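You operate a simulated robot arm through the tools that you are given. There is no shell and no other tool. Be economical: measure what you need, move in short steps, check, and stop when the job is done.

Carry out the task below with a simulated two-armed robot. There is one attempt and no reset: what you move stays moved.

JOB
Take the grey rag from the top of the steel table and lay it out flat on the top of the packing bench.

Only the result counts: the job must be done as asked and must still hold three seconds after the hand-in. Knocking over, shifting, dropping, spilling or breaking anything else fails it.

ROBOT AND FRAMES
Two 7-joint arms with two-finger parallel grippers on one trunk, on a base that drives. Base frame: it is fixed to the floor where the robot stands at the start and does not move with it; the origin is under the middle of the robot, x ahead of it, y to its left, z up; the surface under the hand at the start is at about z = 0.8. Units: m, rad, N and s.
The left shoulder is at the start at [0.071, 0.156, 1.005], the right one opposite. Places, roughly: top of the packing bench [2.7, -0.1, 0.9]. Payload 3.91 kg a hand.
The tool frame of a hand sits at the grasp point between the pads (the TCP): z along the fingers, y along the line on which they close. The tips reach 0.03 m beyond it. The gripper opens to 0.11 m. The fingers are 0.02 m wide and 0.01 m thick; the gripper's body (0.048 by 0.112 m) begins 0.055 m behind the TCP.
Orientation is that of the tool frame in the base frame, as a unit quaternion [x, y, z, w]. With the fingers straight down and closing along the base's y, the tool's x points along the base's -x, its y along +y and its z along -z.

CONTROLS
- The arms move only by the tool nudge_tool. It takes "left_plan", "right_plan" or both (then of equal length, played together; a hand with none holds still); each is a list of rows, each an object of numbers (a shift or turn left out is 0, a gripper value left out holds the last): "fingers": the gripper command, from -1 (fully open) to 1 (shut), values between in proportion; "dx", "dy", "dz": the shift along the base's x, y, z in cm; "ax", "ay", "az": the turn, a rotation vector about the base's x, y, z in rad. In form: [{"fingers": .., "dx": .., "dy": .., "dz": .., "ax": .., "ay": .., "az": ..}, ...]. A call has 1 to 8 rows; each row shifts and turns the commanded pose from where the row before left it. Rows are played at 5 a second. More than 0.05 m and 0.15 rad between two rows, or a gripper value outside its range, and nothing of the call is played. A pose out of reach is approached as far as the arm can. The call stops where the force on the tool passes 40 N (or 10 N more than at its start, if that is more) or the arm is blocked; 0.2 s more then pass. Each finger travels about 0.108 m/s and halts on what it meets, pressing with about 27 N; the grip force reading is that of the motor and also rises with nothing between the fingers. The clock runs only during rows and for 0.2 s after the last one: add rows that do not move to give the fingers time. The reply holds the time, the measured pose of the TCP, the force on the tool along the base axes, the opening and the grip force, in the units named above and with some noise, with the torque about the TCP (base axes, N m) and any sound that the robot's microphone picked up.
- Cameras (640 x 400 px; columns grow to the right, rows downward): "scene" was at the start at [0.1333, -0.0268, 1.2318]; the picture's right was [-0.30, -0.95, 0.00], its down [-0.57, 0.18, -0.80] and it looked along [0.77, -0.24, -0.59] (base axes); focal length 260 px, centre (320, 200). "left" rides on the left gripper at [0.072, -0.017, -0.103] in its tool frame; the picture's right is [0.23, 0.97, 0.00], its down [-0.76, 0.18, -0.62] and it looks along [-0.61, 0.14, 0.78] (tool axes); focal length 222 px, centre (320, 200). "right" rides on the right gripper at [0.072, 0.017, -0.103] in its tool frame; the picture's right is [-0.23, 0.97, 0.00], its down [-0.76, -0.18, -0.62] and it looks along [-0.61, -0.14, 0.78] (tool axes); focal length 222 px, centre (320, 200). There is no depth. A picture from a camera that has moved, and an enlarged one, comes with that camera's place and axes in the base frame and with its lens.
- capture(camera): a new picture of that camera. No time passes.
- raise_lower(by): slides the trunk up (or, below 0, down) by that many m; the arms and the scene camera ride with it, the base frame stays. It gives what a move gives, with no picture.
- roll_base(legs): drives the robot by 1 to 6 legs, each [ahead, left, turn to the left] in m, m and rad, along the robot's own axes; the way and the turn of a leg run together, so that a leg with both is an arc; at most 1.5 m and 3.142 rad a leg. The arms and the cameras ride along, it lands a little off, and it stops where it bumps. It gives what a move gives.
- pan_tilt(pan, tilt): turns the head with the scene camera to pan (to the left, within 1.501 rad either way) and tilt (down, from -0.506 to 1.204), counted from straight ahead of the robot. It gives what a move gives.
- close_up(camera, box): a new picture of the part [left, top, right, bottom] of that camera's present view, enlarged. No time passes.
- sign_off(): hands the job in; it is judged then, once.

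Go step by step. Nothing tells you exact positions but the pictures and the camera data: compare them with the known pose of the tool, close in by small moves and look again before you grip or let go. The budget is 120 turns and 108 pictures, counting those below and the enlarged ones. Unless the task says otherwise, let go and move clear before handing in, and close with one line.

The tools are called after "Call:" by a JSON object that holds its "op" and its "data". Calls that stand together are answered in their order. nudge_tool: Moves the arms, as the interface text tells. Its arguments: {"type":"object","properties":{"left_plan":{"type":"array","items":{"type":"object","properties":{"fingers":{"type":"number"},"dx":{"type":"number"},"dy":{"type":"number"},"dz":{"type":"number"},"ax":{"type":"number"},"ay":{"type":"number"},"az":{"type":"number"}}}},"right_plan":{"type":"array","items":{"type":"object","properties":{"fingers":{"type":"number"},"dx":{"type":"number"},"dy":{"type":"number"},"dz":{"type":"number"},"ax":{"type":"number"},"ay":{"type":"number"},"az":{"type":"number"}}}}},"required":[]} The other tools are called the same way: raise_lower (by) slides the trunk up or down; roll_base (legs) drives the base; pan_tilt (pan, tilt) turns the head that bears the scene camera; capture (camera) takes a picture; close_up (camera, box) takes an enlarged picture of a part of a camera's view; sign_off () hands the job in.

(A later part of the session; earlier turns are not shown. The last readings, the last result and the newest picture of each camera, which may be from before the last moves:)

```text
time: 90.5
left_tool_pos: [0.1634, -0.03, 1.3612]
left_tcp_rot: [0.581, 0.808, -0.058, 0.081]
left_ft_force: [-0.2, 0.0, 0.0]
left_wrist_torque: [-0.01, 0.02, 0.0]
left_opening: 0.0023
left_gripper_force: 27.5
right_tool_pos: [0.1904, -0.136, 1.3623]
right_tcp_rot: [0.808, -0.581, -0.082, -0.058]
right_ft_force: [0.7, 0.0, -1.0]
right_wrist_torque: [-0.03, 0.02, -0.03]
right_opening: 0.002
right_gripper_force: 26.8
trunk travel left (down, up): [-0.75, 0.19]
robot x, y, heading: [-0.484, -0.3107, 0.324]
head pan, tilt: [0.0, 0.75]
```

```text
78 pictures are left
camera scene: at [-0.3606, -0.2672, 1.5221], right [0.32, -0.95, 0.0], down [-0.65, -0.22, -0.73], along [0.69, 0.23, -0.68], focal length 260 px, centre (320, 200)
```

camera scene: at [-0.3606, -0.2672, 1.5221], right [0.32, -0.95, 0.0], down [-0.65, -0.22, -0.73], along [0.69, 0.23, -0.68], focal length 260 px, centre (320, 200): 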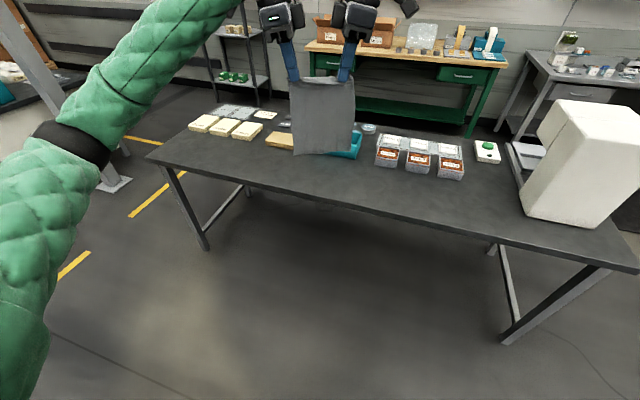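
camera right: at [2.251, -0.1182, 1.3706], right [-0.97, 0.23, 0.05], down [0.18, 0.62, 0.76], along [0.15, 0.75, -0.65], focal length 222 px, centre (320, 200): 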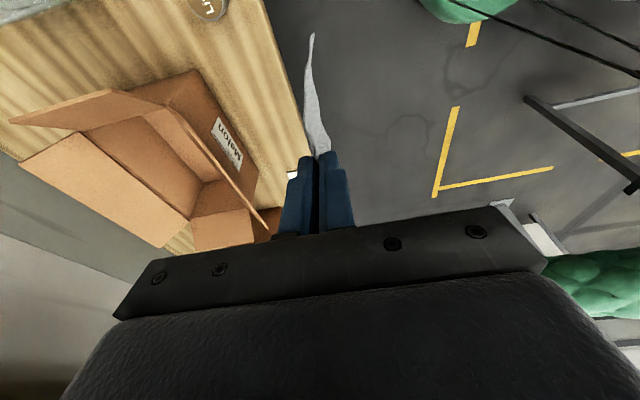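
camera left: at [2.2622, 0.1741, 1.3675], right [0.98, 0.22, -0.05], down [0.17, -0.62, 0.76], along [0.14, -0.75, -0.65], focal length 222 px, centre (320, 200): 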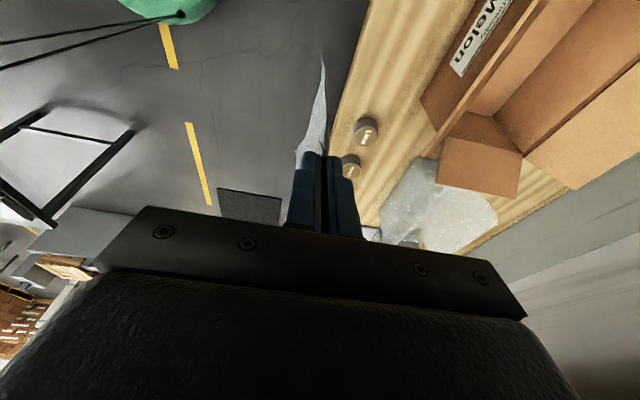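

I'll drive in so the hands come over the empty near part of the table, and lower the trunk so the rag just clears it.

Call:
{"op": "roll_base", "data": {"legs": [[0.304, -0.1, 0]]}}

Call:
{"op": "raise_lower", "data": {"by": -0.28}}

Call:
{"op": "capture", "data": {"camera": "scene"}}

```text
time: 92.6
left_tool_pos: [0.4863, -0.0302, 1.3609]
left_tcp_rot: [0.581, 0.808, -0.059, 0.081]
left_ft_force: [-0.7, 0.7, -0.3]
left_wrist_torque: [0.02, 0.01, -0.01]
left_opening: 0.0022
left_gripper_force: 27.1
right_tool_pos: [0.5118, -0.138, 1.3634]
right_tcp_rot: [0.807, -0.582, -0.082, -0.057]
right_ft_force: [-0.3, -0.8, -0.2]
right_wrist_torque: [0.03, 0.04, -0.03]
right_opening: 0.0022
right_gripper_force: 27.0
trunk travel left (down, up): [-0.75, 0.19]
robot x, y, heading: [-0.1664, -0.3093, 0.319]
head pan, tilt: [0.0, 0.75]
```

```text
time: 95.5
left_tool_pos: [0.4847, -0.0315, 1.081]
left_tcp_rot: [0.582, 0.807, -0.059, 0.08]
left_ft_force: [0.6, 0.0, -0.6]
left_wrist_torque: [0.01, 0.0, -0.02]
left_opening: 0.0021
left_gripper_force: 27.3
right_tool_pos: [0.51, -0.1366, 1.0823]
right_tcp_rot: [0.807, -0.582, -0.081, -0.058]
right_ft_force: [0.3, -0.3, 0.4]
right_wrist_torque: [0.02, 0.04, -0.04]
right_opening: 0.0023
right_gripper_force: 26.9
trunk travel left (down, up): [-0.47, 0.47]
robot x, y, heading: [-0.1665, -0.3083, 0.321]
head pan, tilt: [0.0, 0.75]
```

```text
77 pictures are left
camera scene: at [-0.0393, -0.2673, 1.2421], right [0.32, -0.95, 0.0], down [-0.65, -0.22, -0.73], along [0.69, 0.23, -0.68], focal length 260 px, centre (320, 200)
```

scene: 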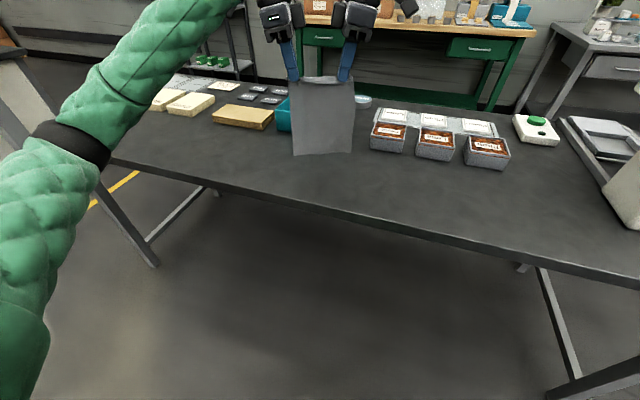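

Call:
{"op": "nudge_tool", "data": {"left_plan": [{"dx": 2.95, "dy": 0.98, "dz": -1.2}, {"dx": 2.95, "dy": 0.98, "dz": -1.2}, {"dx": 2.95, "dy": 0.98, "dz": -1.2}, {"dx": 2.95, "dy": 0.98, "dz": -1.2}, {}, {}], "right_plan": [{"dx": 2.95, "dy": 0.98, "dz": -1.2}, {"dx": 2.95, "dy": 0.98, "dz": -1.2}, {"dx": 2.95, "dy": 0.98, "dz": -1.2}, {"dx": 2.95, "dy": 0.98, "dz": -1.2}, {}, {}]}}

Call:
{"op": "close_up", "data": {"camera": "scene", "box": [240, 50, 400, 150]}}

Call:
{"op": "capture", "data": {"camera": "left"}}

```text
time: 96.9
left_tool_pos: [0.6023, 0.0069, 1.0332]
left_tcp_rot: [0.582, 0.807, -0.059, 0.081]
left_ft_force: [3.9, -37.9, 1.3]
left_wrist_torque: [-1.1, -0.14, -0.15]
left_opening: 0.002
left_gripper_force: 27.2
right_tool_pos: [0.6215, -0.12, 1.0341]
right_tcp_rot: [0.807, -0.582, -0.082, -0.059]
right_ft_force: [-3.6, 37.8, -0.4]
right_wrist_torque: [1.01, 0.08, -0.13]
right_opening: 0.0025
right_gripper_force: 27.1
right hand out of reach, approached as far as the arm can: row 3, 4
trunk travel left (down, up): [-0.47, 0.47]
robot x, y, heading: [-0.1685, -0.3077, 0.323]
head pan, tilt: [0.0, 0.75]
```

```text
4.00 times, centred on (320, 100) of scene
camera zoom: at [-0.0388, -0.2672, 1.242], right [0.32, -0.95, 0.0], down [-0.65, -0.22, -0.73], along [0.69, 0.23, -0.68], focal length 1042 px, centre (320, 600)
```

zoom: 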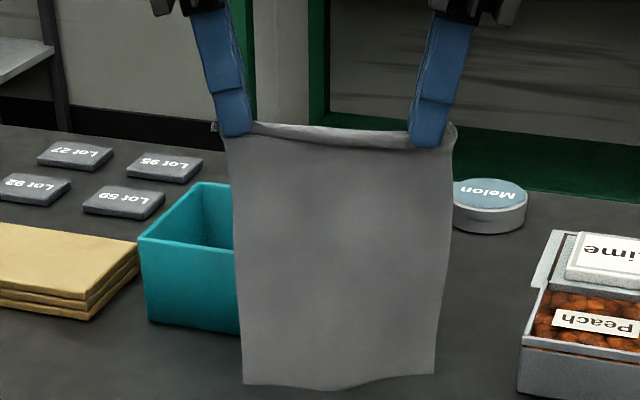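

```text
75 pictures are left
camera left: at [0.5571, 0.0877, 1.1196], right [0.85, 0.52, -0.05], down [0.36, -0.53, 0.76], along [0.37, -0.67, -0.65], focal length 222 px, centre (320, 200)
```

left: 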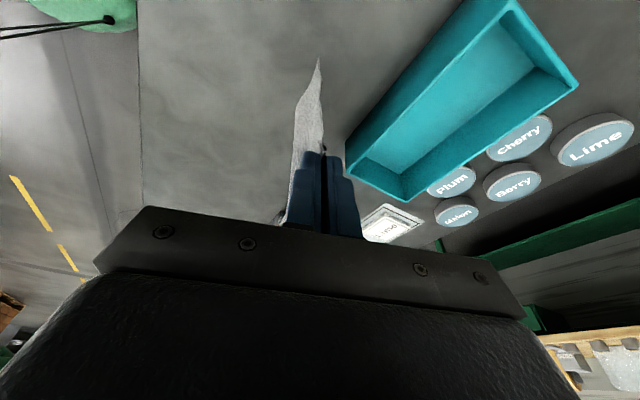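

The right hand ran out of reach and the rag is being stretched, so I'll pull both hands back at once.

Call:
{"op": "nudge_tool", "data": {"left_plan": [{"dx": -2.95, "dy": -0.98}, {"dx": -2.95, "dy": -0.98}, {}], "right_plan": [{"dx": -2.95, "dy": -0.98}, {"dx": -2.95, "dy": -0.98}, {}]}}

Call:
{"op": "close_up", "data": {"camera": "scene", "box": [240, 50, 400, 150]}}

```text
time: 97.7
left_tool_pos: [0.5451, -0.0099, 1.0328]
left_tcp_rot: [0.581, 0.808, -0.059, 0.082]
left_ft_force: [2.7, -35.0, 0.1]
left_wrist_torque: [-1.04, -0.06, -0.1]
left_opening: 0.0018
left_gripper_force: 26.9
right_tool_pos: [0.5632, -0.1403, 1.0318]
right_tcp_rot: [0.807, -0.583, -0.081, -0.057]
right_ft_force: [-3.2, 34.5, -0.7]
right_wrist_torque: [0.92, 0.07, -0.1]
right_opening: 0.0023
right_gripper_force: 26.7
trunk travel left (down, up): [-0.47, 0.47]
robot x, y, heading: [-0.1646, -0.3096, 0.32]
head pan, tilt: [0.0, 0.75]
```

```text
4.00 times, centred on (320, 100) of scene
camera zoom: at [-0.0383, -0.2672, 1.2418], right [0.32, -0.95, 0.0], down [-0.65, -0.22, -0.73], along [0.69, 0.23, -0.68], focal length 1042 px, centre (320, 600)
```

zoom: 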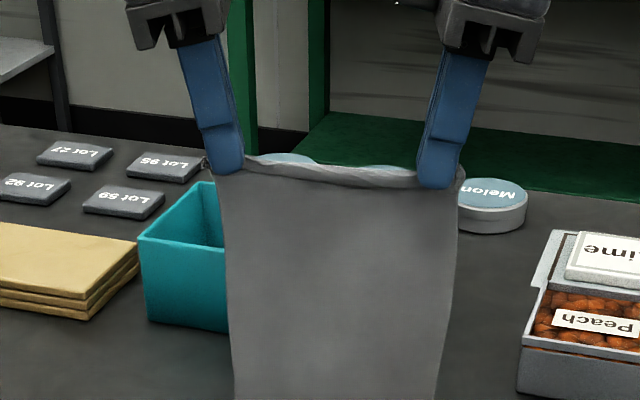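

Call:
{"op": "nudge_tool", "data": {"left_plan": [{"dx": 0.3, "dy": -1.2}, {"dx": 0.3, "dy": -1.0}, {}], "right_plan": [{}, {}, {}]}}

Call:
{"op": "capture", "data": {"camera": "scene"}}

```text
time: 98.5
left_tool_pos: [0.5505, -0.0319, 1.0332]
left_tcp_rot: [0.581, 0.808, -0.059, 0.082]
left_ft_force: [-0.1, 0.2, -0.6]
left_wrist_torque: [0.04, -0.01, 0.0]
left_opening: 0.0024
left_gripper_force: 27.1
right_tool_pos: [0.5621, -0.1408, 1.0334]
right_tcp_rot: [0.807, -0.582, -0.082, -0.059]
right_ft_force: [-0.4, -0.5, -1.2]
right_wrist_torque: [-0.01, 0.02, -0.01]
right_opening: 0.0022
right_gripper_force: 27.3
trunk travel left (down, up): [-0.47, 0.47]
robot x, y, heading: [-0.1653, -0.309, 0.322]
head pan, tilt: [0.0, 0.75]
```

```text
73 pictures are left
camera scene: at [-0.039, -0.2671, 1.242], right [0.32, -0.95, 0.0], down [-0.65, -0.22, -0.73], along [0.69, 0.23, -0.68], focal length 260 px, centre (320, 200)
```

scene: 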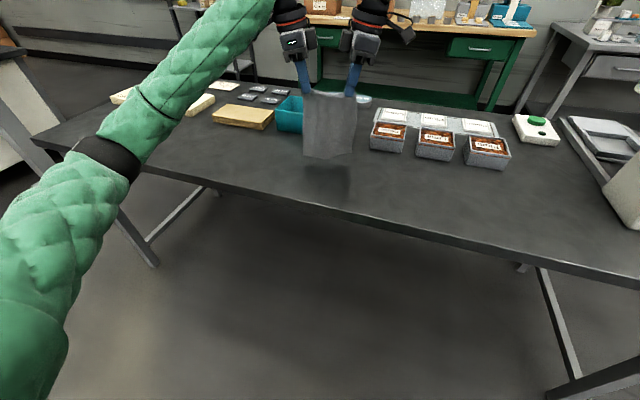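

Tension is gone and the rag still hangs from both hands. I'll drive a little closer so the laid rag stays on the table.

Call:
{"op": "roll_base", "data": {"legs": [[0.09, -0.01, 0]]}}

Call:
{"op": "capture", "data": {"camera": "scene"}}

Call:
{"op": "capture", "data": {"camera": "right"}}

```text
time: 99.6
left_tool_pos: [0.641, -0.0124, 1.0312]
left_tcp_rot: [0.581, 0.808, -0.06, 0.081]
left_ft_force: [0.5, -0.2, 0.2]
left_wrist_torque: [-0.01, 0.01, -0.01]
left_opening: 0.0023
left_gripper_force: 27.5
right_tool_pos: [0.6525, -0.1206, 1.0316]
right_tcp_rot: [0.807, -0.582, -0.082, -0.057]
right_ft_force: [0.9, -0.5, 0.2]
right_wrist_torque: [-0.01, 0.02, 0.03]
right_opening: 0.0024
right_gripper_force: 27.2
trunk travel left (down, up): [-0.47, 0.47]
robot x, y, heading: [-0.0761, -0.2911, 0.328]
head pan, tilt: [0.0, 0.75]
```

```text
72 pictures are left
camera scene: at [0.0513, -0.2475, 1.2418], right [0.32, -0.95, 0.0], down [-0.65, -0.22, -0.73], along [0.69, 0.23, -0.68], focal length 260 px, centre (320, 200)
```

scene: 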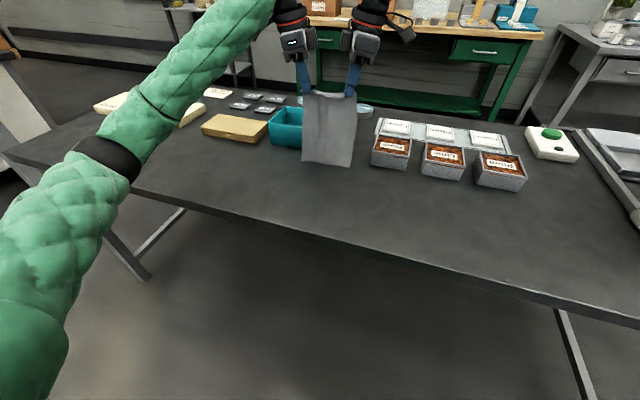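

```text
71 pictures are left
camera right: at [0.6661, -0.214, 1.1201], right [-0.99, -0.1, 0.05], down [-0.03, 0.65, 0.76], along [-0.1, 0.76, -0.65], focal length 222 px, centre (320, 200)
```

right: 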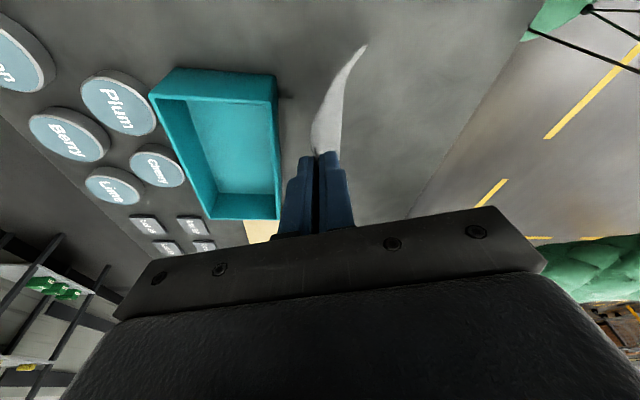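

The rag bottom is just above the table in front of the bin. Now I'll lay it down on an arc pulling back.

Call:
{"op": "nudge_tool", "data": {"left_plan": [{"dx": -3.0, "dy": -0.3, "dz": -1.5}, {"dx": -3.3, "dy": -0.35, "dz": -1.3}, {"dx": -3.2, "dy": -0.34, "dz": -1.4}, {"dx": -3.0, "dy": -0.32, "dz": -2.2}, {"dx": -2.2, "dy": -0.23, "dz": -2.6}, {"dx": -1.9, "dy": -0.2, "dz": -3}, {"dx": -1.2, "dy": -0.13, "dz": -3}], "right_plan": [{"dx": -3.0, "dy": -0.3, "dz": -1.5}, {"dx": -3.3, "dy": -0.35, "dz": -1.3}, {"dx": -3.2, "dy": -0.34, "dz": -1.4}, {"dx": -3.0, "dy": -0.32, "dz": -2.2}, {"dx": -2.2, "dy": -0.23, "dz": -2.6}, {"dx": -1.9, "dy": -0.2, "dz": -3}, {"dx": -1.2, "dy": -0.13, "dz": -3}]}}

Call:
{"op": "capture", "data": {"camera": "scene"}}

```text
time: 101.2
left_tool_pos: [0.4616, -0.0329, 0.8811]
left_tcp_rot: [0.582, 0.807, -0.059, 0.081]
left_ft_force: [-0.2, -0.4, -0.3]
left_wrist_torque: [0.02, 0.03, -0.02]
left_opening: 0.0022
left_gripper_force: 27.0
right_tool_pos: [0.4736, -0.1381, 0.8837]
right_tcp_rot: [0.807, -0.582, -0.081, -0.057]
right_ft_force: [-0.1, 0.0, -1.0]
right_wrist_torque: [-0.04, 0.02, -0.02]
right_opening: 0.0023
right_gripper_force: 26.7
trunk travel left (down, up): [-0.47, 0.47]
robot x, y, heading: [-0.0779, -0.2908, 0.32]
head pan, tilt: [0.0, 0.75]
```

```text
70 pictures are left
camera scene: at [0.0504, -0.2476, 1.2421], right [0.32, -0.95, 0.0], down [-0.65, -0.22, -0.73], along [0.69, 0.23, -0.68], focal length 260 px, centre (320, 200)
```

scene: 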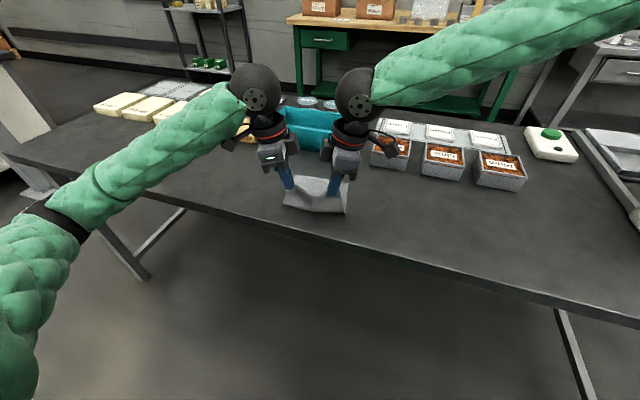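

Call:
{"op": "close_up", "data": {"camera": "scene", "box": [250, 140, 390, 228]}}

Call:
{"op": "capture", "data": {"camera": "left"}}

```text
4.55 times, centred on (320, 184) of scene
camera zoom: at [0.0504, -0.2476, 1.2421], right [0.32, -0.95, 0.0], down [-0.65, -0.22, -0.73], along [0.69, 0.23, -0.68], focal length 1184 px, centre (320, 273)
```

zoom: 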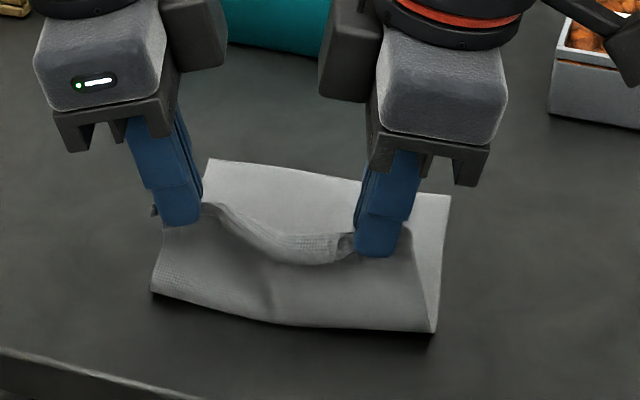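

```text
68 pictures are left
camera left: at [0.4168, 0.0479, 0.9697], right [0.85, 0.52, -0.05], down [0.37, -0.53, 0.76], along [0.37, -0.67, -0.65], focal length 222 px, centre (320, 200)
```

left: 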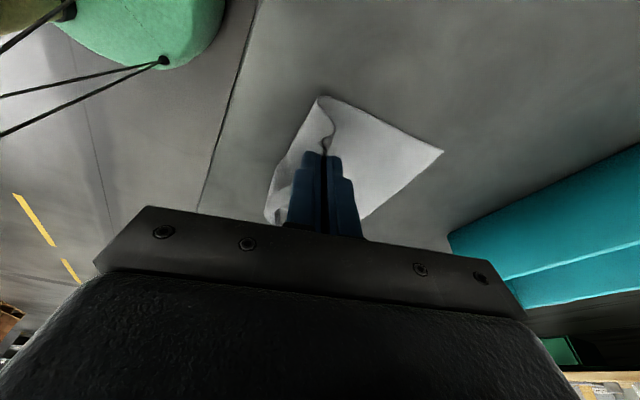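

The free edge slid back about 7 cm while laying, leaving a fold beneath the hands. I'll lift again, move forward and re-lay with more slack on the table.

Call:
{"op": "nudge_tool", "data": {"left_plan": [{"dz": 3}, {"dz": 3, "dx": 2}, {"dz": 3, "dx": 3}, {"dz": 3, "dx": 3}, {"dz": 3, "dx": 3, "dy": 0.5}, {"dx": 3, "dy": 0.5}, {"dx": 3, "dy": 0.5}, {}], "right_plan": [{"dz": 3}, {"dz": 3, "dx": 2}, {"dz": 3, "dx": 3}, {"dz": 3, "dx": 3}, {"dz": 3, "dx": 3, "dy": 0.5}, {"dx": 3, "dy": 0.5}, {"dx": 3, "dy": 0.5}, {}]}}

Call:
{"op": "roll_base", "data": {"legs": [[0.05, -0.02, 0]]}}

Call:
{"op": "capture", "data": {"camera": "scene"}}

```text
time: 103.0
left_tool_pos: [0.6299, -0.0157, 1.0335]
left_tcp_rot: [0.581, 0.807, -0.058, 0.082]
left_ft_force: [-0.2, -0.2, 0.0]
left_wrist_torque: [0.05, 0.01, 0.0]
left_opening: 0.002
left_gripper_force: 27.0
right_tool_pos: [0.6431, -0.1241, 1.0359]
right_tcp_rot: [0.808, -0.581, -0.082, -0.059]
right_ft_force: [0.4, 0.6, -0.1]
right_wrist_torque: [0.0, -0.04, 0.0]
right_opening: 0.0024
right_gripper_force: 26.9
trunk travel left (down, up): [-0.47, 0.47]
robot x, y, heading: [-0.0829, -0.2909, 0.322]
head pan, tilt: [0.0, 0.75]
```

```text
time: 103.9
left_tool_pos: [0.6844, -0.0221, 1.0312]
left_tcp_rot: [0.581, 0.808, -0.058, 0.081]
left_ft_force: [0.8, -0.4, -0.5]
left_wrist_torque: [0.05, 0.04, -0.03]
left_opening: 0.0019
left_gripper_force: 26.8
right_tool_pos: [0.6976, -0.1278, 1.0326]
right_tcp_rot: [0.807, -0.582, -0.083, -0.058]
right_ft_force: [0.1, 1.0, -1.2]
right_wrist_torque: [0.03, 0.06, 0.03]
right_opening: 0.0023
right_gripper_force: 26.5
trunk travel left (down, up): [-0.47, 0.47]
robot x, y, heading: [-0.0247, -0.2934, 0.323]
head pan, tilt: [0.0, 0.75]
```

```text
67 pictures are left
camera scene: at [0.105, -0.2523, 1.2418], right [0.32, -0.95, 0.0], down [-0.65, -0.22, -0.73], along [0.69, 0.23, -0.68], focal length 260 px, centre (320, 200)
```

scene: 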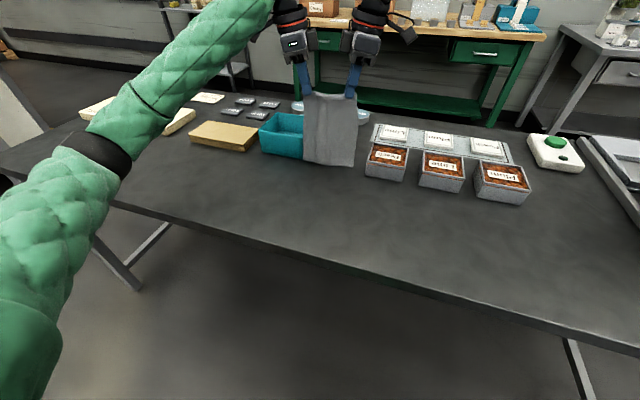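

Call:
{"op": "nudge_tool", "data": {"left_plan": [{"dx": -1.5, "dz": -1.5}, {"dx": -1, "dz": -2}, {"dx": -1.5, "dz": -2}, {"dx": -2, "dz": -2}, {"dx": -2, "dz": -2}, {"dx": -2.5, "dz": -2}, {"dx": -3, "dz": -2}, {"dx": -2.5, "dz": -2}], "right_plan": [{"dx": -1.5, "dz": -1.5}, {"dx": -1, "dz": -2}, {"dx": -1.5, "dz": -2}, {"dx": -2, "dz": -2}, {"dx": -2, "dz": -2}, {"dx": -2.5, "dz": -2}, {"dx": -3, "dz": -2}, {"dx": -2.5, "dz": -2}]}}

Call:
{"op": "close_up", "data": {"camera": "scene", "box": [230, 90, 430, 215]}}

```text
time: 105.7
left_tool_pos: [0.5238, -0.0231, 0.8749]
left_tcp_rot: [0.582, 0.807, -0.06, 0.081]
left_ft_force: [-0.3, -0.6, -0.1]
left_wrist_torque: [0.03, 0.02, -0.01]
left_opening: 0.0018
left_gripper_force: 27.0
right_tool_pos: [0.5357, -0.1287, 0.8803]
right_tcp_rot: [0.807, -0.582, -0.082, -0.058]
right_ft_force: [0.4, 0.6, 0.2]
right_wrist_torque: [0.01, -0.01, -0.01]
right_opening: 0.0022
right_gripper_force: 26.8
trunk travel left (down, up): [-0.47, 0.47]
robot x, y, heading: [-0.0219, -0.2968, 0.323]
head pan, tilt: [0.0, 0.75]
```

```text
3.20 times, centred on (330, 152) of scene
camera zoom: at [0.103, -0.2515, 1.2421], right [0.32, -0.95, 0.0], down [-0.65, -0.22, -0.73], along [0.69, 0.23, -0.68], focal length 833 px, centre (288, 352)
```

zoom: 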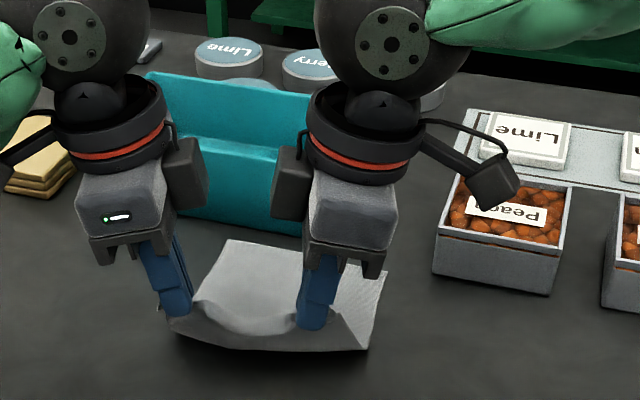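

The free edge stayed put at x≈0.68 this time. I'll continue pulling back low to flatten.

Call:
{"op": "nudge_tool", "data": {"left_plan": [{"dx": -1.5, "dz": -1.2}, {"dx": -1.5, "dz": -1.2}, {"dx": -0.8, "dz": -1.0}, {"dz": -0.3}, {}], "right_plan": [{"dx": -1.5, "dz": -1.5}, {"dx": -1.5, "dz": -1.4}, {"dx": -0.8, "dz": -1.0}, {"dz": -0.3}, {}]}}

Call:
{"op": "close_up", "data": {"camera": "scene", "box": [230, 90, 430, 215]}}

```text
time: 106.9
left_tool_pos: [0.4845, -0.0226, 0.8397]
left_tcp_rot: [0.581, 0.808, -0.059, 0.081]
left_ft_force: [0.6, 0.6, -0.4]
left_wrist_torque: [-0.02, 0.02, 0.03]
left_opening: 0.0022
left_gripper_force: 26.9
right_tool_pos: [0.4995, -0.1285, 0.8376]
right_tcp_rot: [0.807, -0.582, -0.082, -0.057]
right_ft_force: [0.5, -0.2, 0.2]
right_wrist_torque: [0.02, -0.01, -0.03]
right_opening: 0.0024
right_gripper_force: 26.5
trunk travel left (down, up): [-0.47, 0.47]
robot x, y, heading: [-0.0209, -0.2966, 0.323]
head pan, tilt: [0.0, 0.75]
```

```text
3.20 times, centred on (330, 152) of scene
camera zoom: at [0.1028, -0.2516, 1.242], right [0.32, -0.95, 0.0], down [-0.65, -0.22, -0.73], along [0.69, 0.23, -0.68], focal length 833 px, centre (288, 352)
```

zoom: 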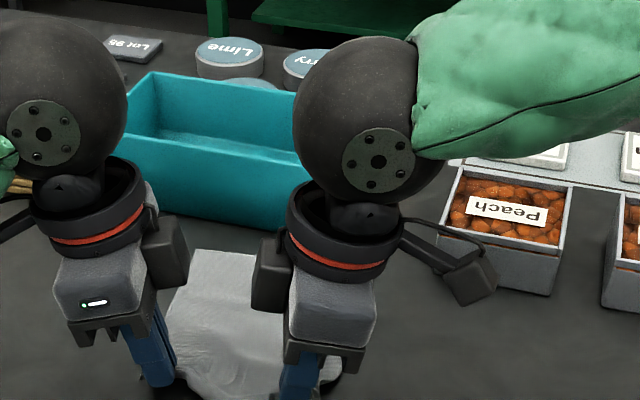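

I'll drag back 3 cm to straighten the rag, then let go and lift clear.

Call:
{"op": "nudge_tool", "data": {"left_plan": [{"dx": -1.0, "dz": -0.2}, {"dx": -1.0, "dz": -0.2}, {"dx": -1.0}, {}, {"fingers": 0.8}, {"fingers": 0.6}, {"fingers": 0.5}, {}], "right_plan": [{"dx": -1.0, "dz": -0.1}, {"dx": -1.0, "dz": -0.1}, {"dx": -1.0}, {}, {"fingers": 0.8}, {"fingers": 0.6}, {"fingers": 0.5}, {}]}}

Call:
{"op": "nudge_tool", "data": {"left_plan": [{"dz": 1}, {"dz": 2}, {"dz": 3}, {"dz": 4}, {"dz": 4}, {"dz": 4, "dy": 2}, {"dy": 4, "dz": 2}, {"dy": 4}], "right_plan": [{"dz": 1}, {"dz": 2}, {"dz": 3}, {"dz": 4}, {"dz": 4}, {"dz": 4, "dy": -2}, {"dy": -4, "dz": 2}, {"dy": -4}]}}

Call:
{"op": "capture", "data": {"camera": "scene"}}

Call:
{"op": "close_up", "data": {"camera": "scene", "box": [230, 130, 390, 230]}}

```text
time: 108.7
left_tool_pos: [0.4537, -0.0225, 0.836]
left_tcp_rot: [0.582, 0.807, -0.059, 0.081]
left_ft_force: [-0.9, -0.1, 0.8]
left_wrist_torque: [0.03, 0.02, 0.03]
left_opening: 0.0275
left_gripper_force: 0.1
right_tool_pos: [0.4684, -0.1335, 0.838]
right_tcp_rot: [0.807, -0.582, -0.081, -0.058]
right_ft_force: [0.4, 0.1, 0.4]
right_wrist_torque: [0.0, 0.0, 0.01]
right_opening: 0.0276
right_gripper_force: 0.0
right hand out of reach, approached as far as the arm can: row 2
trunk travel left (down, up): [-0.47, 0.47]
robot x, y, heading: [-0.0247, -0.2938, 0.324]
head pan, tilt: [0.0, 0.75]
```

```text
time: 110.5
left_tool_pos: [0.4552, 0.0784, 1.0376]
left_tcp_rot: [0.581, 0.807, -0.059, 0.082]
left_ft_force: [-0.3, -0.2, 0.9]
left_wrist_torque: [0.01, -0.03, 0.01]
left_opening: 0.0272
left_gripper_force: 0.0
right_tool_pos: [0.4688, -0.2314, 1.0385]
right_tcp_rot: [0.808, -0.581, -0.082, -0.058]
right_ft_force: [0.3, -0.3, 0.2]
right_wrist_torque: [0.01, 0.01, -0.01]
right_opening: 0.0275
right_gripper_force: 0.1
trunk travel left (down, up): [-0.47, 0.47]
robot x, y, heading: [-0.0251, -0.293, 0.316]
head pan, tilt: [0.0, 0.75]
```

```text
64 pictures are left
camera scene: at [0.1016, -0.2522, 1.2423], right [0.32, -0.95, 0.0], down [-0.65, -0.22, -0.73], along [0.69, 0.23, -0.68], focal length 260 px, centre (320, 200)
```

scene: 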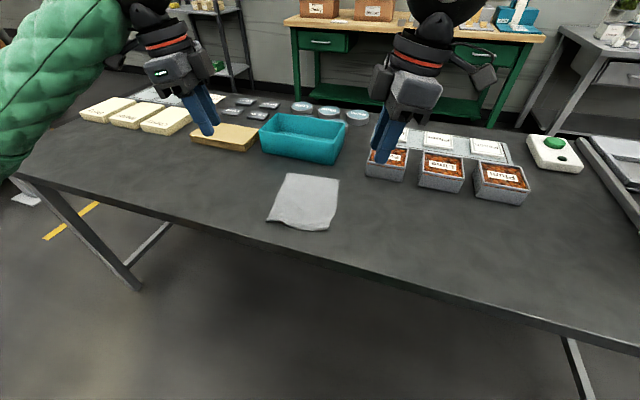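

```text
4.00 times, centred on (310, 180) of scene
camera zoom: at [0.1016, -0.2522, 1.2423], right [0.32, -0.95, 0.0], down [-0.65, -0.22, -0.73], along [0.69, 0.23, -0.68], focal length 1042 px, centre (360, 280)
```

zoom: 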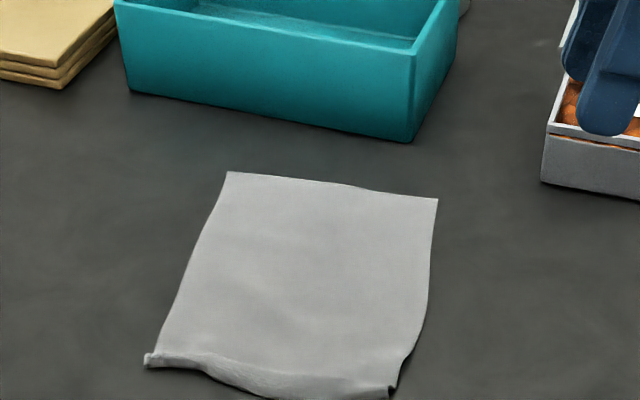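

The rag is laid out cleanly with corners near (0.45, −0.01), (0.63, 0.02), (0.645, −0.13), (0.47, −0.15). I'll reposition the robot to the left side, heading −45°, to take its long left edge.

Call:
{"op": "nudge_tool", "data": {"left_plan": [{"dz": 4}, {"dz": 3}], "right_plan": [{"dz": 4}, {"dz": 3}]}}

Call:
{"op": "roll_base", "data": {"legs": [[-0.35, 0, 0], [0, 0, -1.105], [-0.373, 0.92, 0]]}}

Call:
{"op": "capture", "data": {"camera": "scene"}}

```text
time: 111.1
left_tool_pos: [0.4549, 0.0773, 1.1058]
left_tcp_rot: [0.58, 0.808, -0.059, 0.081]
left_ft_force: [0.3, 0.1, -0.3]
left_wrist_torque: [0.02, 0.0, 0.01]
left_opening: 0.0276
left_gripper_force: 0.0
right_tool_pos: [0.4688, -0.2313, 1.1055]
right_tcp_rot: [0.807, -0.582, -0.082, -0.058]
right_ft_force: [-0.2, -0.5, 0.1]
right_wrist_torque: [-0.04, -0.01, 0.05]
right_opening: 0.0275
right_gripper_force: 0.1
trunk travel left (down, up): [-0.47, 0.47]
robot x, y, heading: [-0.0254, -0.2977, 0.322]
head pan, tilt: [0.0, 0.75]
```

```text
time: 120.9
left_tool_pos: [0.5717, 0.2611, 1.106]
left_tcp_rot: [0.916, 0.388, -0.093, 0.039]
left_ft_force: [0.5, 0.7, 0.3]
left_wrist_torque: [0.0, 0.02, 0.03]
left_opening: 0.0275
left_gripper_force: 0.0
right_tool_pos: [0.3049, 0.1052, 1.1058]
right_tcp_rot: [-0.389, 0.916, 0.04, 0.092]
right_ft_force: [0.6, -0.1, -0.6]
right_wrist_torque: [0.0, 0.0, -0.02]
right_opening: 0.0274
right_gripper_force: 0.0
trunk travel left (down, up): [-0.47, 0.47]
robot x, y, heading: [0.0198, 0.5152, -0.768]
head pan, tilt: [0.0, 0.75]
```

```text
62 pictures are left
camera scene: at [0.1176, 0.4215, 1.2421], right [-0.69, -0.72, 0.0], down [-0.49, 0.47, -0.73], along [0.53, -0.51, -0.68], focal length 260 px, centre (320, 200)
```

scene: 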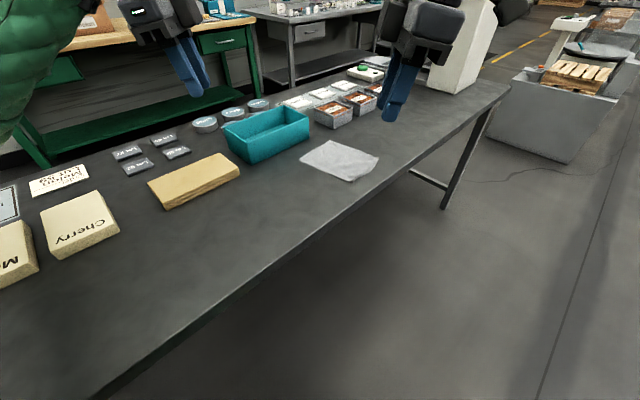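

Call:
{"op": "close_up", "data": {"camera": "scene", "box": [260, 120, 420, 220]}}

```text
4.00 times, centred on (340, 170) of scene
camera zoom: at [0.1176, 0.4215, 1.2421], right [-0.69, -0.72, 0.0], down [-0.49, 0.47, -0.73], along [0.53, -0.51, -0.68], focal length 1042 px, centre (240, 320)
```

zoom: 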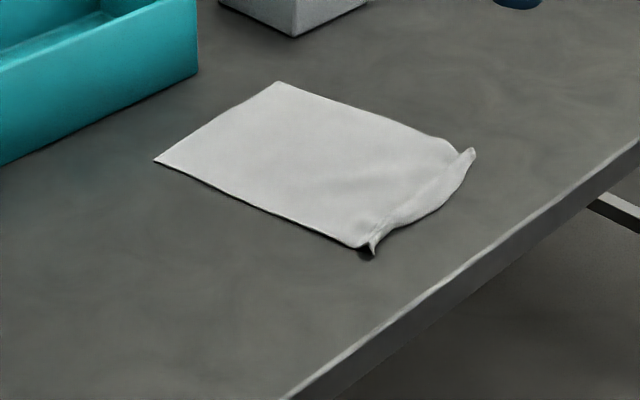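

The long left edge runs from (0.450, −0.016) to (0.629, 0.016). I'll bring the hands above it, turned to close across it.

Call:
{"op": "nudge_tool", "data": {"left_plan": [{"fingers": 0.36, "dx": 0.44, "dy": -3.22, "dz": -1.95, "az": -0.0785}, {"dx": 0.44, "dy": -3.22, "dz": -1.95, "az": -0.0785}, {"dx": 0.44, "dy": -3.22, "dz": -1.95, "az": -0.0785}, {"dx": 0.44, "dy": -3.22, "dz": -1.95, "az": -0.0785}, {"dx": 0.44, "dy": -3.22, "dz": -1.95, "az": -0.0785, "ax": 0.0065, "ay": -0.037}, {"dx": 0.44, "dy": -3.22, "dz": -1.95, "az": -0.0785, "ax": 0.0065, "ay": -0.037}, {"dx": 0.44, "dy": -3.22, "dz": -1.95, "az": -0.0785, "ax": 0.0065, "ay": -0.037}, {"dx": 0.44, "dy": -3.22, "dz": -1.95, "az": -0.0785, "ax": 0.0065, "ay": -0.037}], "right_plan": [{"fingers": 0.36, "dx": 2.15, "dy": -1.56, "dz": -1.95, "az": -0.0785}, {"dx": 2.15, "dy": -1.56, "dz": -1.95, "az": -0.0785}, {"dx": 2.15, "dy": -1.56, "dz": -1.95, "az": -0.0785}, {"dx": 2.15, "dy": -1.56, "dz": -1.95, "az": -0.0785}, {"dx": 2.15, "dy": -1.56, "dz": -1.95, "az": -0.0785}, {"dx": 2.15, "dy": -1.56, "dz": -1.95, "az": -0.0785}, {"dx": 2.15, "dy": -1.56, "dz": -1.95, "az": -0.0785}, {"dx": 2.15, "dy": -1.56, "dz": -1.95, "az": -0.0785}]}}

Call:
{"op": "capture", "data": {"camera": "scene"}}

Call:
{"op": "capture", "data": {"camera": "left"}}

Call:
{"op": "capture", "data": {"camera": "right"}}

```text
time: 122.7
left_tool_pos: [0.6084, 0.0017, 0.9467]
left_tcp_rot: [0.996, 0.085, -0.025, 0.012]
left_ft_force: [-0.4, -0.2, 0.0]
left_wrist_torque: [0.02, 0.0, 0.0]
left_opening: 0.0351
left_gripper_force: 0.1
right_tool_pos: [0.4773, -0.0231, 0.9475]
right_tcp_rot: [-0.085, 0.991, 0.011, 0.099]
right_ft_force: [-0.1, -0.3, 0.2]
right_wrist_torque: [0.01, 0.02, 0.0]
right_opening: 0.0354
right_gripper_force: 0.1
trunk travel left (down, up): [-0.47, 0.47]
robot x, y, heading: [0.0199, 0.5132, -0.768]
head pan, tilt: [0.0, 0.75]
```

```text
60 pictures are left
camera scene: at [0.1184, 0.4189, 1.2417], right [-0.69, -0.72, 0.0], down [-0.49, 0.48, -0.73], along [0.53, -0.51, -0.68], focal length 260 px, centre (320, 200)
```

scene: 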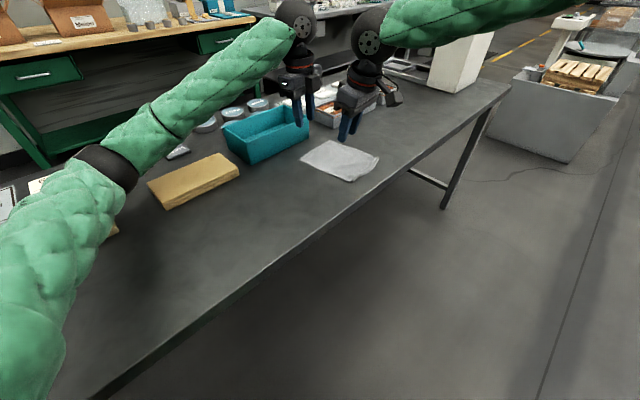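

```text
59 pictures are left
camera left: at [0.6819, 0.0327, 1.0449], right [0.39, -0.92, 0.01], down [-0.69, -0.29, 0.67], along [-0.61, -0.27, -0.75], focal length 222 px, centre (320, 200)
```

left: 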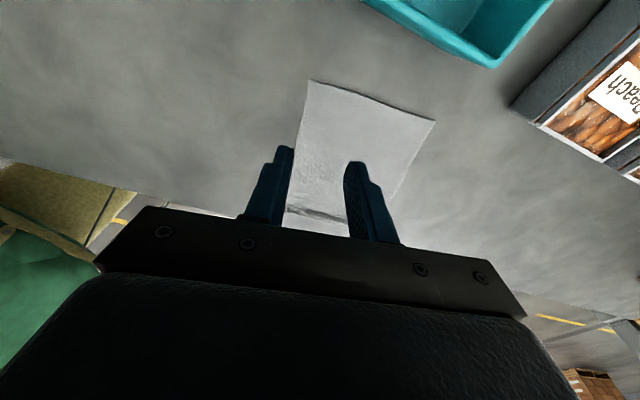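

```text
58 pictures are left
camera right: at [0.3843, -0.0228, 1.0354], right [0.05, 1.0, 0.05], down [0.64, -0.07, 0.76], along [0.76, -0.01, -0.65], focal length 222 px, centre (320, 200)
```

right: 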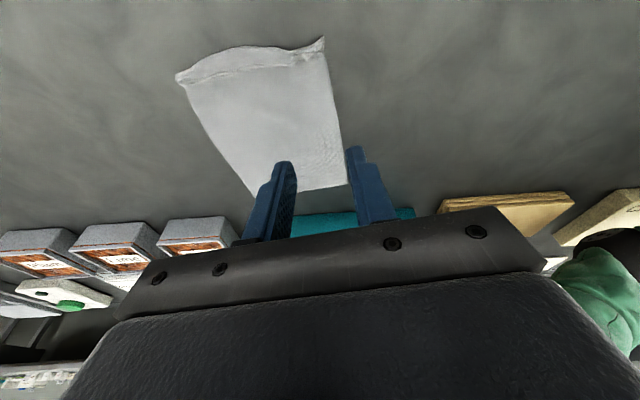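

Aligned over the edge. Descending to just above, then check.

Call:
{"op": "nudge_tool", "data": {"left_plan": [{"dz": -3}, {"dz": -3}, {"dz": -3}, {"dz": -1.2}, {}], "right_plan": [{"dz": -3}, {"dz": -3}, {"dz": -3}, {"dz": -1.2}, {}]}}

Call:
{"op": "close_up", "data": {"camera": "scene", "box": [260, 100, 420, 200]}}

Call:
{"op": "capture", "data": {"camera": "left"}}

Call:
{"op": "capture", "data": {"camera": "right"}}

```text
time: 124.1
left_tool_pos: [0.5949, -0.0111, 0.8766]
left_tcp_rot: [0.997, 0.077, -0.01, 0.027]
left_ft_force: [0.0, 0.2, 0.1]
left_wrist_torque: [0.01, 0.01, 0.01]
left_opening: 0.0351
left_gripper_force: 0.0
right_tool_pos: [0.4594, -0.0298, 0.8536]
right_tcp_rot: [-0.078, 0.991, 0.007, 0.106]
right_ft_force: [-0.4, 0.4, -0.4]
right_wrist_torque: [0.0, 0.01, -0.03]
right_opening: 0.0351
right_gripper_force: 0.1
trunk travel left (down, up): [-0.47, 0.47]
robot x, y, heading: [0.02, 0.5127, -0.782]
head pan, tilt: [0.0, 0.75]
stopped in row 5 (left hand): the arm was blocked; the commanded pose is now the measured one
```

```text
4.00 times, centred on (340, 150) of scene
camera zoom: at [0.1036, 0.4179, 1.2428], right [-0.71, -0.71, -0.01], down [-0.47, 0.48, -0.74], along [0.53, -0.52, -0.68], focal length 1042 px, centre (240, 400)
```

zoom: 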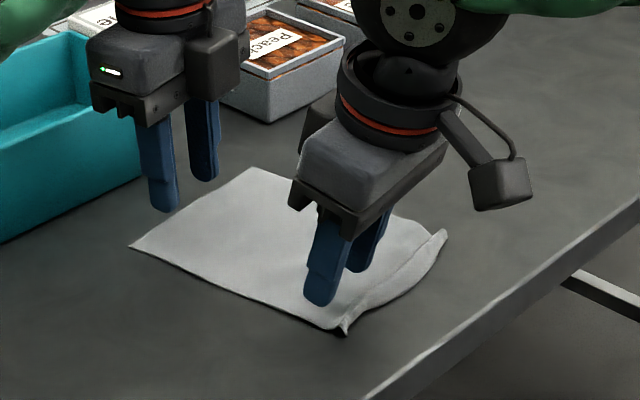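

```text
56 pictures are left
camera left: at [0.6661, 0.0208, 0.9751], right [0.37, -0.93, 0.04], down [-0.72, -0.26, 0.65], along [-0.59, -0.27, -0.76], focal length 222 px, centre (320, 200)
```

left: 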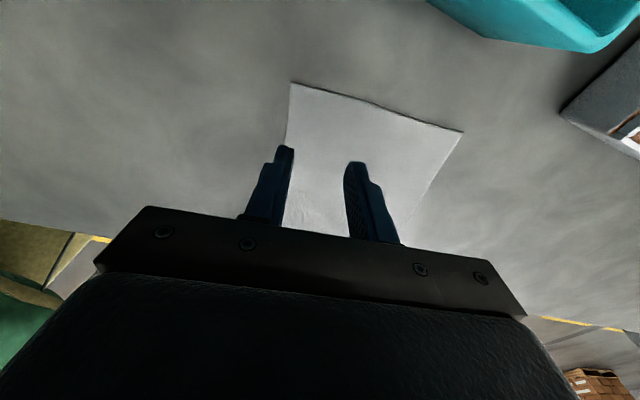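

```text
55 pictures are left
camera right: at [0.3654, -0.0281, 0.9398], right [0.07, 1.0, 0.05], down [0.63, -0.08, 0.77], along [0.77, -0.02, -0.64], focal length 222 px, centre (320, 200)
```

right: 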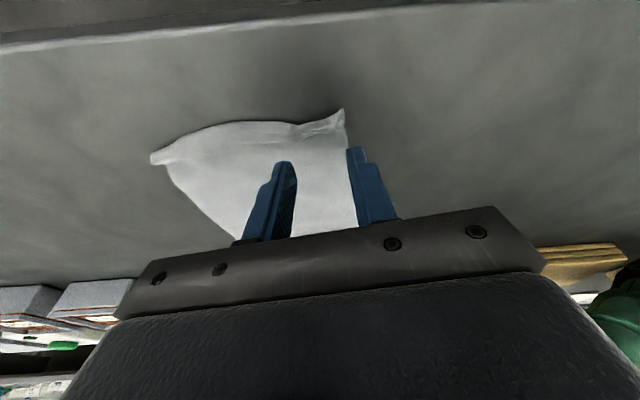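

The left hand was blocked, probably by its camera arm meeting the bin. I'll raise both hands and check the bin hasn't moved.

Call:
{"op": "nudge_tool", "data": {"left_plan": [{"dz": 2}, {"dz": 3}, {"dz": 3, "dy": 3}, {"dz": 3, "dy": 4}, {"dy": 4, "dz": 2}, {"dy": 4, "dz": 2}], "right_plan": [{"dz": 2}, {"dz": 3}, {"dz": 3}, {"dz": 3}, {}, {}]}}

Call:
{"op": "capture", "data": {"camera": "scene"}}

Call:
{"op": "close_up", "data": {"camera": "scene", "box": [200, 90, 400, 215]}}

```text
time: 125.5
left_tool_pos: [0.6045, 0.1389, 1.0116]
left_tcp_rot: [0.997, 0.077, -0.019, 0.022]
left_ft_force: [-0.2, 0.6, -0.4]
left_wrist_torque: [0.0, -0.03, 0.0]
left_opening: 0.0352
left_gripper_force: 0.1
right_tool_pos: [0.4701, -0.0293, 0.9587]
right_tcp_rot: [-0.078, 0.992, 0.008, 0.1]
right_ft_force: [-0.6, -0.8, -0.2]
right_wrist_torque: [0.0, 0.01, -0.01]
right_opening: 0.035
right_gripper_force: 0.1
trunk travel left (down, up): [-0.47, 0.47]
robot x, y, heading: [0.0238, 0.51, -0.787]
head pan, tilt: [0.0, 0.75]
```

```text
54 pictures are left
camera scene: at [0.1175, 0.4179, 1.2421], right [-0.71, -0.71, 0.0], down [-0.48, 0.48, -0.73], along [0.52, -0.52, -0.68], focal length 260 px, centre (320, 200)
```

scene: 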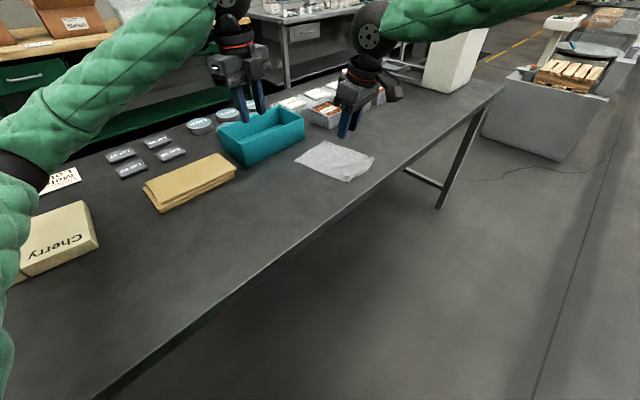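

```text
3.20 times, centred on (300, 152) of scene
camera zoom: at [0.1175, 0.4179, 1.2421], right [-0.71, -0.71, 0.0], down [-0.48, 0.48, -0.73], along [0.52, -0.52, -0.68], focal length 833 px, centre (384, 352)
```

zoom: 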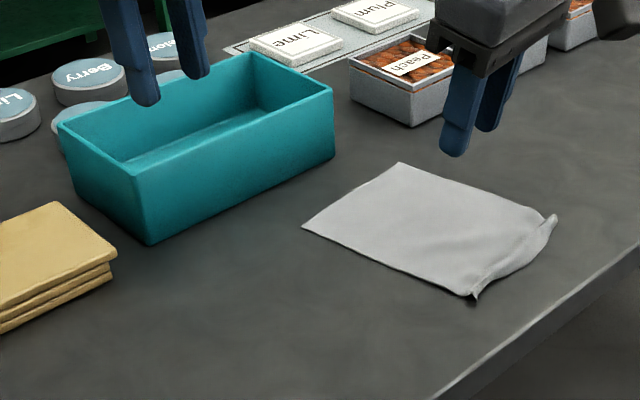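

The tilt of the body suggests the left elbow met something on the table (perhaps the cream block). I'll raise the trunk, back off to the starting pose, and compare with the first views.

Call:
{"op": "raise_lower", "data": {"by": 0.25}}

Call:
{"op": "roll_base", "data": {"legs": [[-0.35, 0, 0], [0, 0, 0.787]]}}

Call:
{"op": "pan_tilt", "data": {"pan": 0.0, "tilt": 0.6}}

Call:
{"op": "capture", "data": {"camera": "scene"}}

```text
time: 128.1
left_tool_pos: [0.6057, 0.1382, 1.2606]
left_tcp_rot: [0.997, 0.077, -0.02, 0.022]
left_ft_force: [0.3, -0.2, 0.7]
left_wrist_torque: [0.0, -0.02, 0.02]
left_opening: 0.0353
left_gripper_force: 0.0
right_tool_pos: [0.4701, -0.0294, 1.2071]
right_tcp_rot: [-0.078, 0.992, 0.008, 0.099]
right_ft_force: [-1.2, 0.6, -0.5]
right_wrist_torque: [0.03, -0.03, -0.02]
right_opening: 0.0355
right_gripper_force: 0.0
trunk travel left (down, up): [-0.72, 0.22]
robot x, y, heading: [0.0292, 0.5121, -0.783]
head pan, tilt: [0.0, 0.75]
```

```text
time: 132.5
left_tool_pos: [0.4438, 0.9217, 1.261]
left_tcp_rot: [0.887, 0.46, -0.01, 0.028]
left_ft_force: [-0.6, -1.0, 0.7]
left_wrist_torque: [-0.01, 0.0, -0.01]
left_opening: 0.0352
left_gripper_force: 0.1
right_tool_pos: [0.4717, 0.7074, 1.2078]
right_tcp_rot: [-0.459, 0.882, 0.047, 0.089]
right_ft_force: [0.1, -0.4, 0.5]
right_wrist_torque: [-0.02, 0.03, -0.02]
right_opening: 0.0353
right_gripper_force: 0.1
trunk travel left (down, up): [-0.72, 0.22]
robot x, y, heading: [-0.227, 0.7603, 0.018]
head pan, tilt: [0.0, 0.75]
```

```text
time: 133.2
left_tool_pos: [0.4439, 0.9238, 1.2612]
left_tcp_rot: [0.887, 0.46, -0.009, 0.027]
left_ft_force: [0.4, -1.3, 0.3]
left_wrist_torque: [-0.02, -0.03, 0.03]
left_opening: 0.0354
left_gripper_force: 0.0
right_tool_pos: [0.4724, 0.7089, 1.207]
right_tcp_rot: [-0.459, 0.883, 0.047, 0.089]
right_ft_force: [-0.3, -0.4, -0.6]
right_wrist_torque: [0.03, 0.0, 0.01]
right_opening: 0.0353
right_gripper_force: 0.0
trunk travel left (down, up): [-0.72, 0.22]
robot x, y, heading: [-0.228, 0.762, 0.02]
head pan, tilt: [0.0, 0.6]
```

```text
52 pictures are left
camera scene: at [-0.0895, 0.7657, 1.5049], right [0.02, -1.0, 0.0], down [-0.57, -0.01, -0.82], along [0.82, 0.02, -0.57], focal length 260 px, centre (320, 200)
```

scene: 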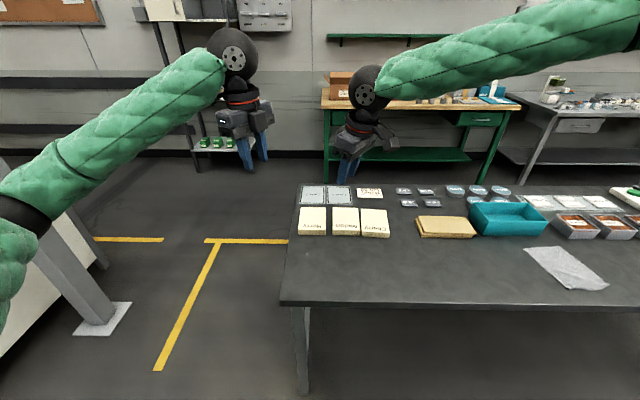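

Call:
{"op": "close_up", "data": {"camera": "scene", "box": [285, 170, 485, 295]}}

```text
3.20 times, centred on (385, 232) of scene
camera zoom: at [-0.0895, 0.7657, 1.5049], right [0.02, -1.0, 0.0], down [-0.57, -0.01, -0.82], along [0.82, 0.02, -0.57], focal length 833 px, centre (112, 96)
```

zoom: 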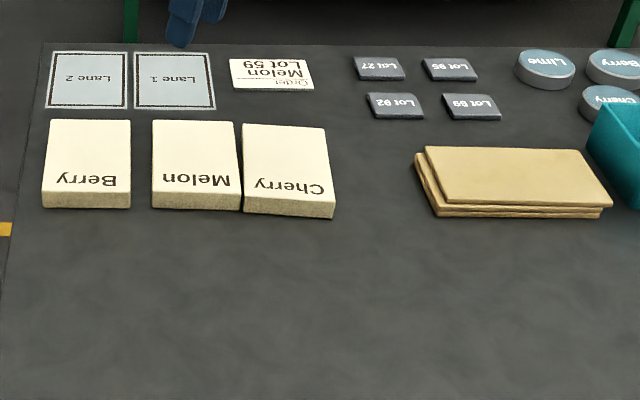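

The Cherry block was pushed about 3–4 cm toward the Melon block and turned slightly by my elbow; originally its right edge was at y≈0.47 with an even gap. With the trunk now high, I'll press on it lightly with the closed left fingers and slide it back.

Call:
{"op": "roll_base", "data": {"legs": [[0.228, -0.1, -0.02]]}}

Call:
{"op": "nudge_tool", "data": {"left_plan": [{"fingers": 1, "dx": 0.8, "dy": -3.5, "dz": -3}, {"dx": 0.8, "dy": -3.5, "dz": -3}, {"dx": 0.8, "dy": -3.5, "dz": -3}, {"dx": 0.8, "dy": -3.5, "dz": -3}, {"dx": 0.6, "dy": -3.5, "dz": -3}, {"dy": -3.5, "dz": -3}, {"dy": -3, "dz": -3}, {"dz": -3}], "right_plan": [{"dy": -4.5}, {"dy": -4.5}, {"dy": -4.5}, {"dy": -4.5}, {"dy": -4.5}, {"dy": -4.5}, {"dy": -4.5}, {}]}}

Call:
{"op": "capture", "data": {"camera": "scene"}}

Call:
{"op": "capture", "data": {"camera": "left"}}

```text
time: 135.0
left_tool_pos: [0.6733, 0.8118, 1.2605]
left_tcp_rot: [0.891, 0.453, -0.01, 0.028]
left_ft_force: [0.5, -0.1, 0.3]
left_wrist_torque: [0.02, 0.02, -0.01]
left_opening: 0.0354
left_gripper_force: 0.1
right_tool_pos: [0.6969, 0.5969, 1.207]
right_tcp_rot: [-0.452, 0.886, 0.046, 0.089]
right_ft_force: [0.5, -0.7, -0.4]
right_wrist_torque: [-0.04, -0.03, 0.0]
right_opening: 0.0352
right_gripper_force: 0.1
trunk travel left (down, up): [-0.72, 0.22]
robot x, y, heading: [-0.0032, 0.6612, 0.004]
head pan, tilt: [0.0, 0.6]
```

```text
time: 136.8
left_tool_pos: [0.7127, 0.5728, 1.0199]
left_tcp_rot: [0.891, 0.453, -0.011, 0.027]
left_ft_force: [0.4, -0.8, -0.2]
left_wrist_torque: [-0.03, 0.04, 0.01]
left_opening: 0.0
left_gripper_force: 26.8
right_tool_pos: [0.6951, 0.2834, 1.2091]
right_tcp_rot: [-0.451, 0.887, 0.045, 0.088]
right_ft_force: [0.6, -0.1, 0.7]
right_wrist_torque: [-0.01, 0.02, 0.01]
right_opening: 0.0353
right_gripper_force: 0.0
trunk travel left (down, up): [-0.72, 0.22]
robot x, y, heading: [-0.0043, 0.66, -0.0]
head pan, tilt: [0.0, 0.6]
```

```text
50 pictures are left
camera scene: at [0.1382, 0.6663, 1.5049], right [0.0, -1.0, 0.0], down [-0.57, 0.0, -0.82], along [0.82, 0.0, -0.57], focal length 260 px, centre (320, 200)
```

scene: 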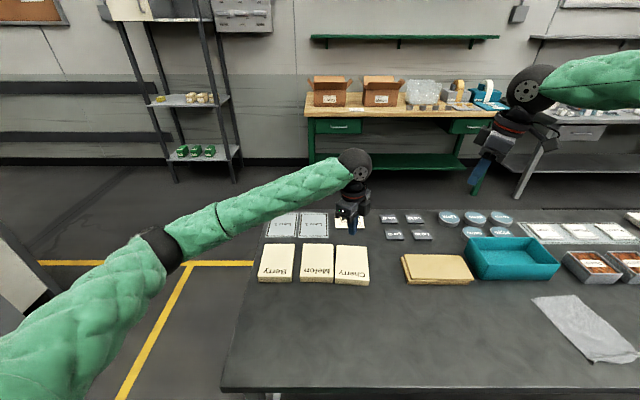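

```text
49 pictures are left
camera left: at [0.7415, 0.6451, 1.1193], right [0.92, -0.39, 0.03], down [-0.31, -0.68, 0.66], along [-0.24, -0.62, -0.75], focal length 222 px, centre (320, 200)
```

left: 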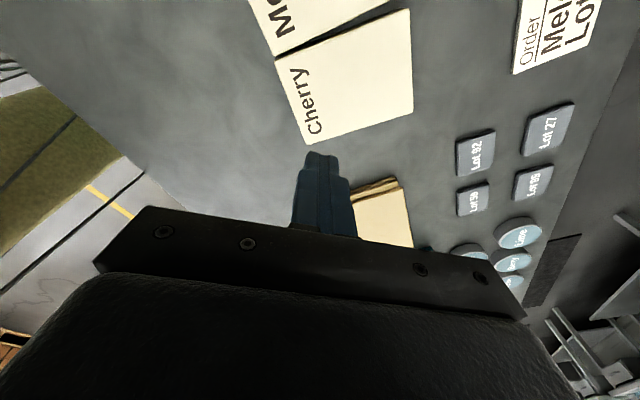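

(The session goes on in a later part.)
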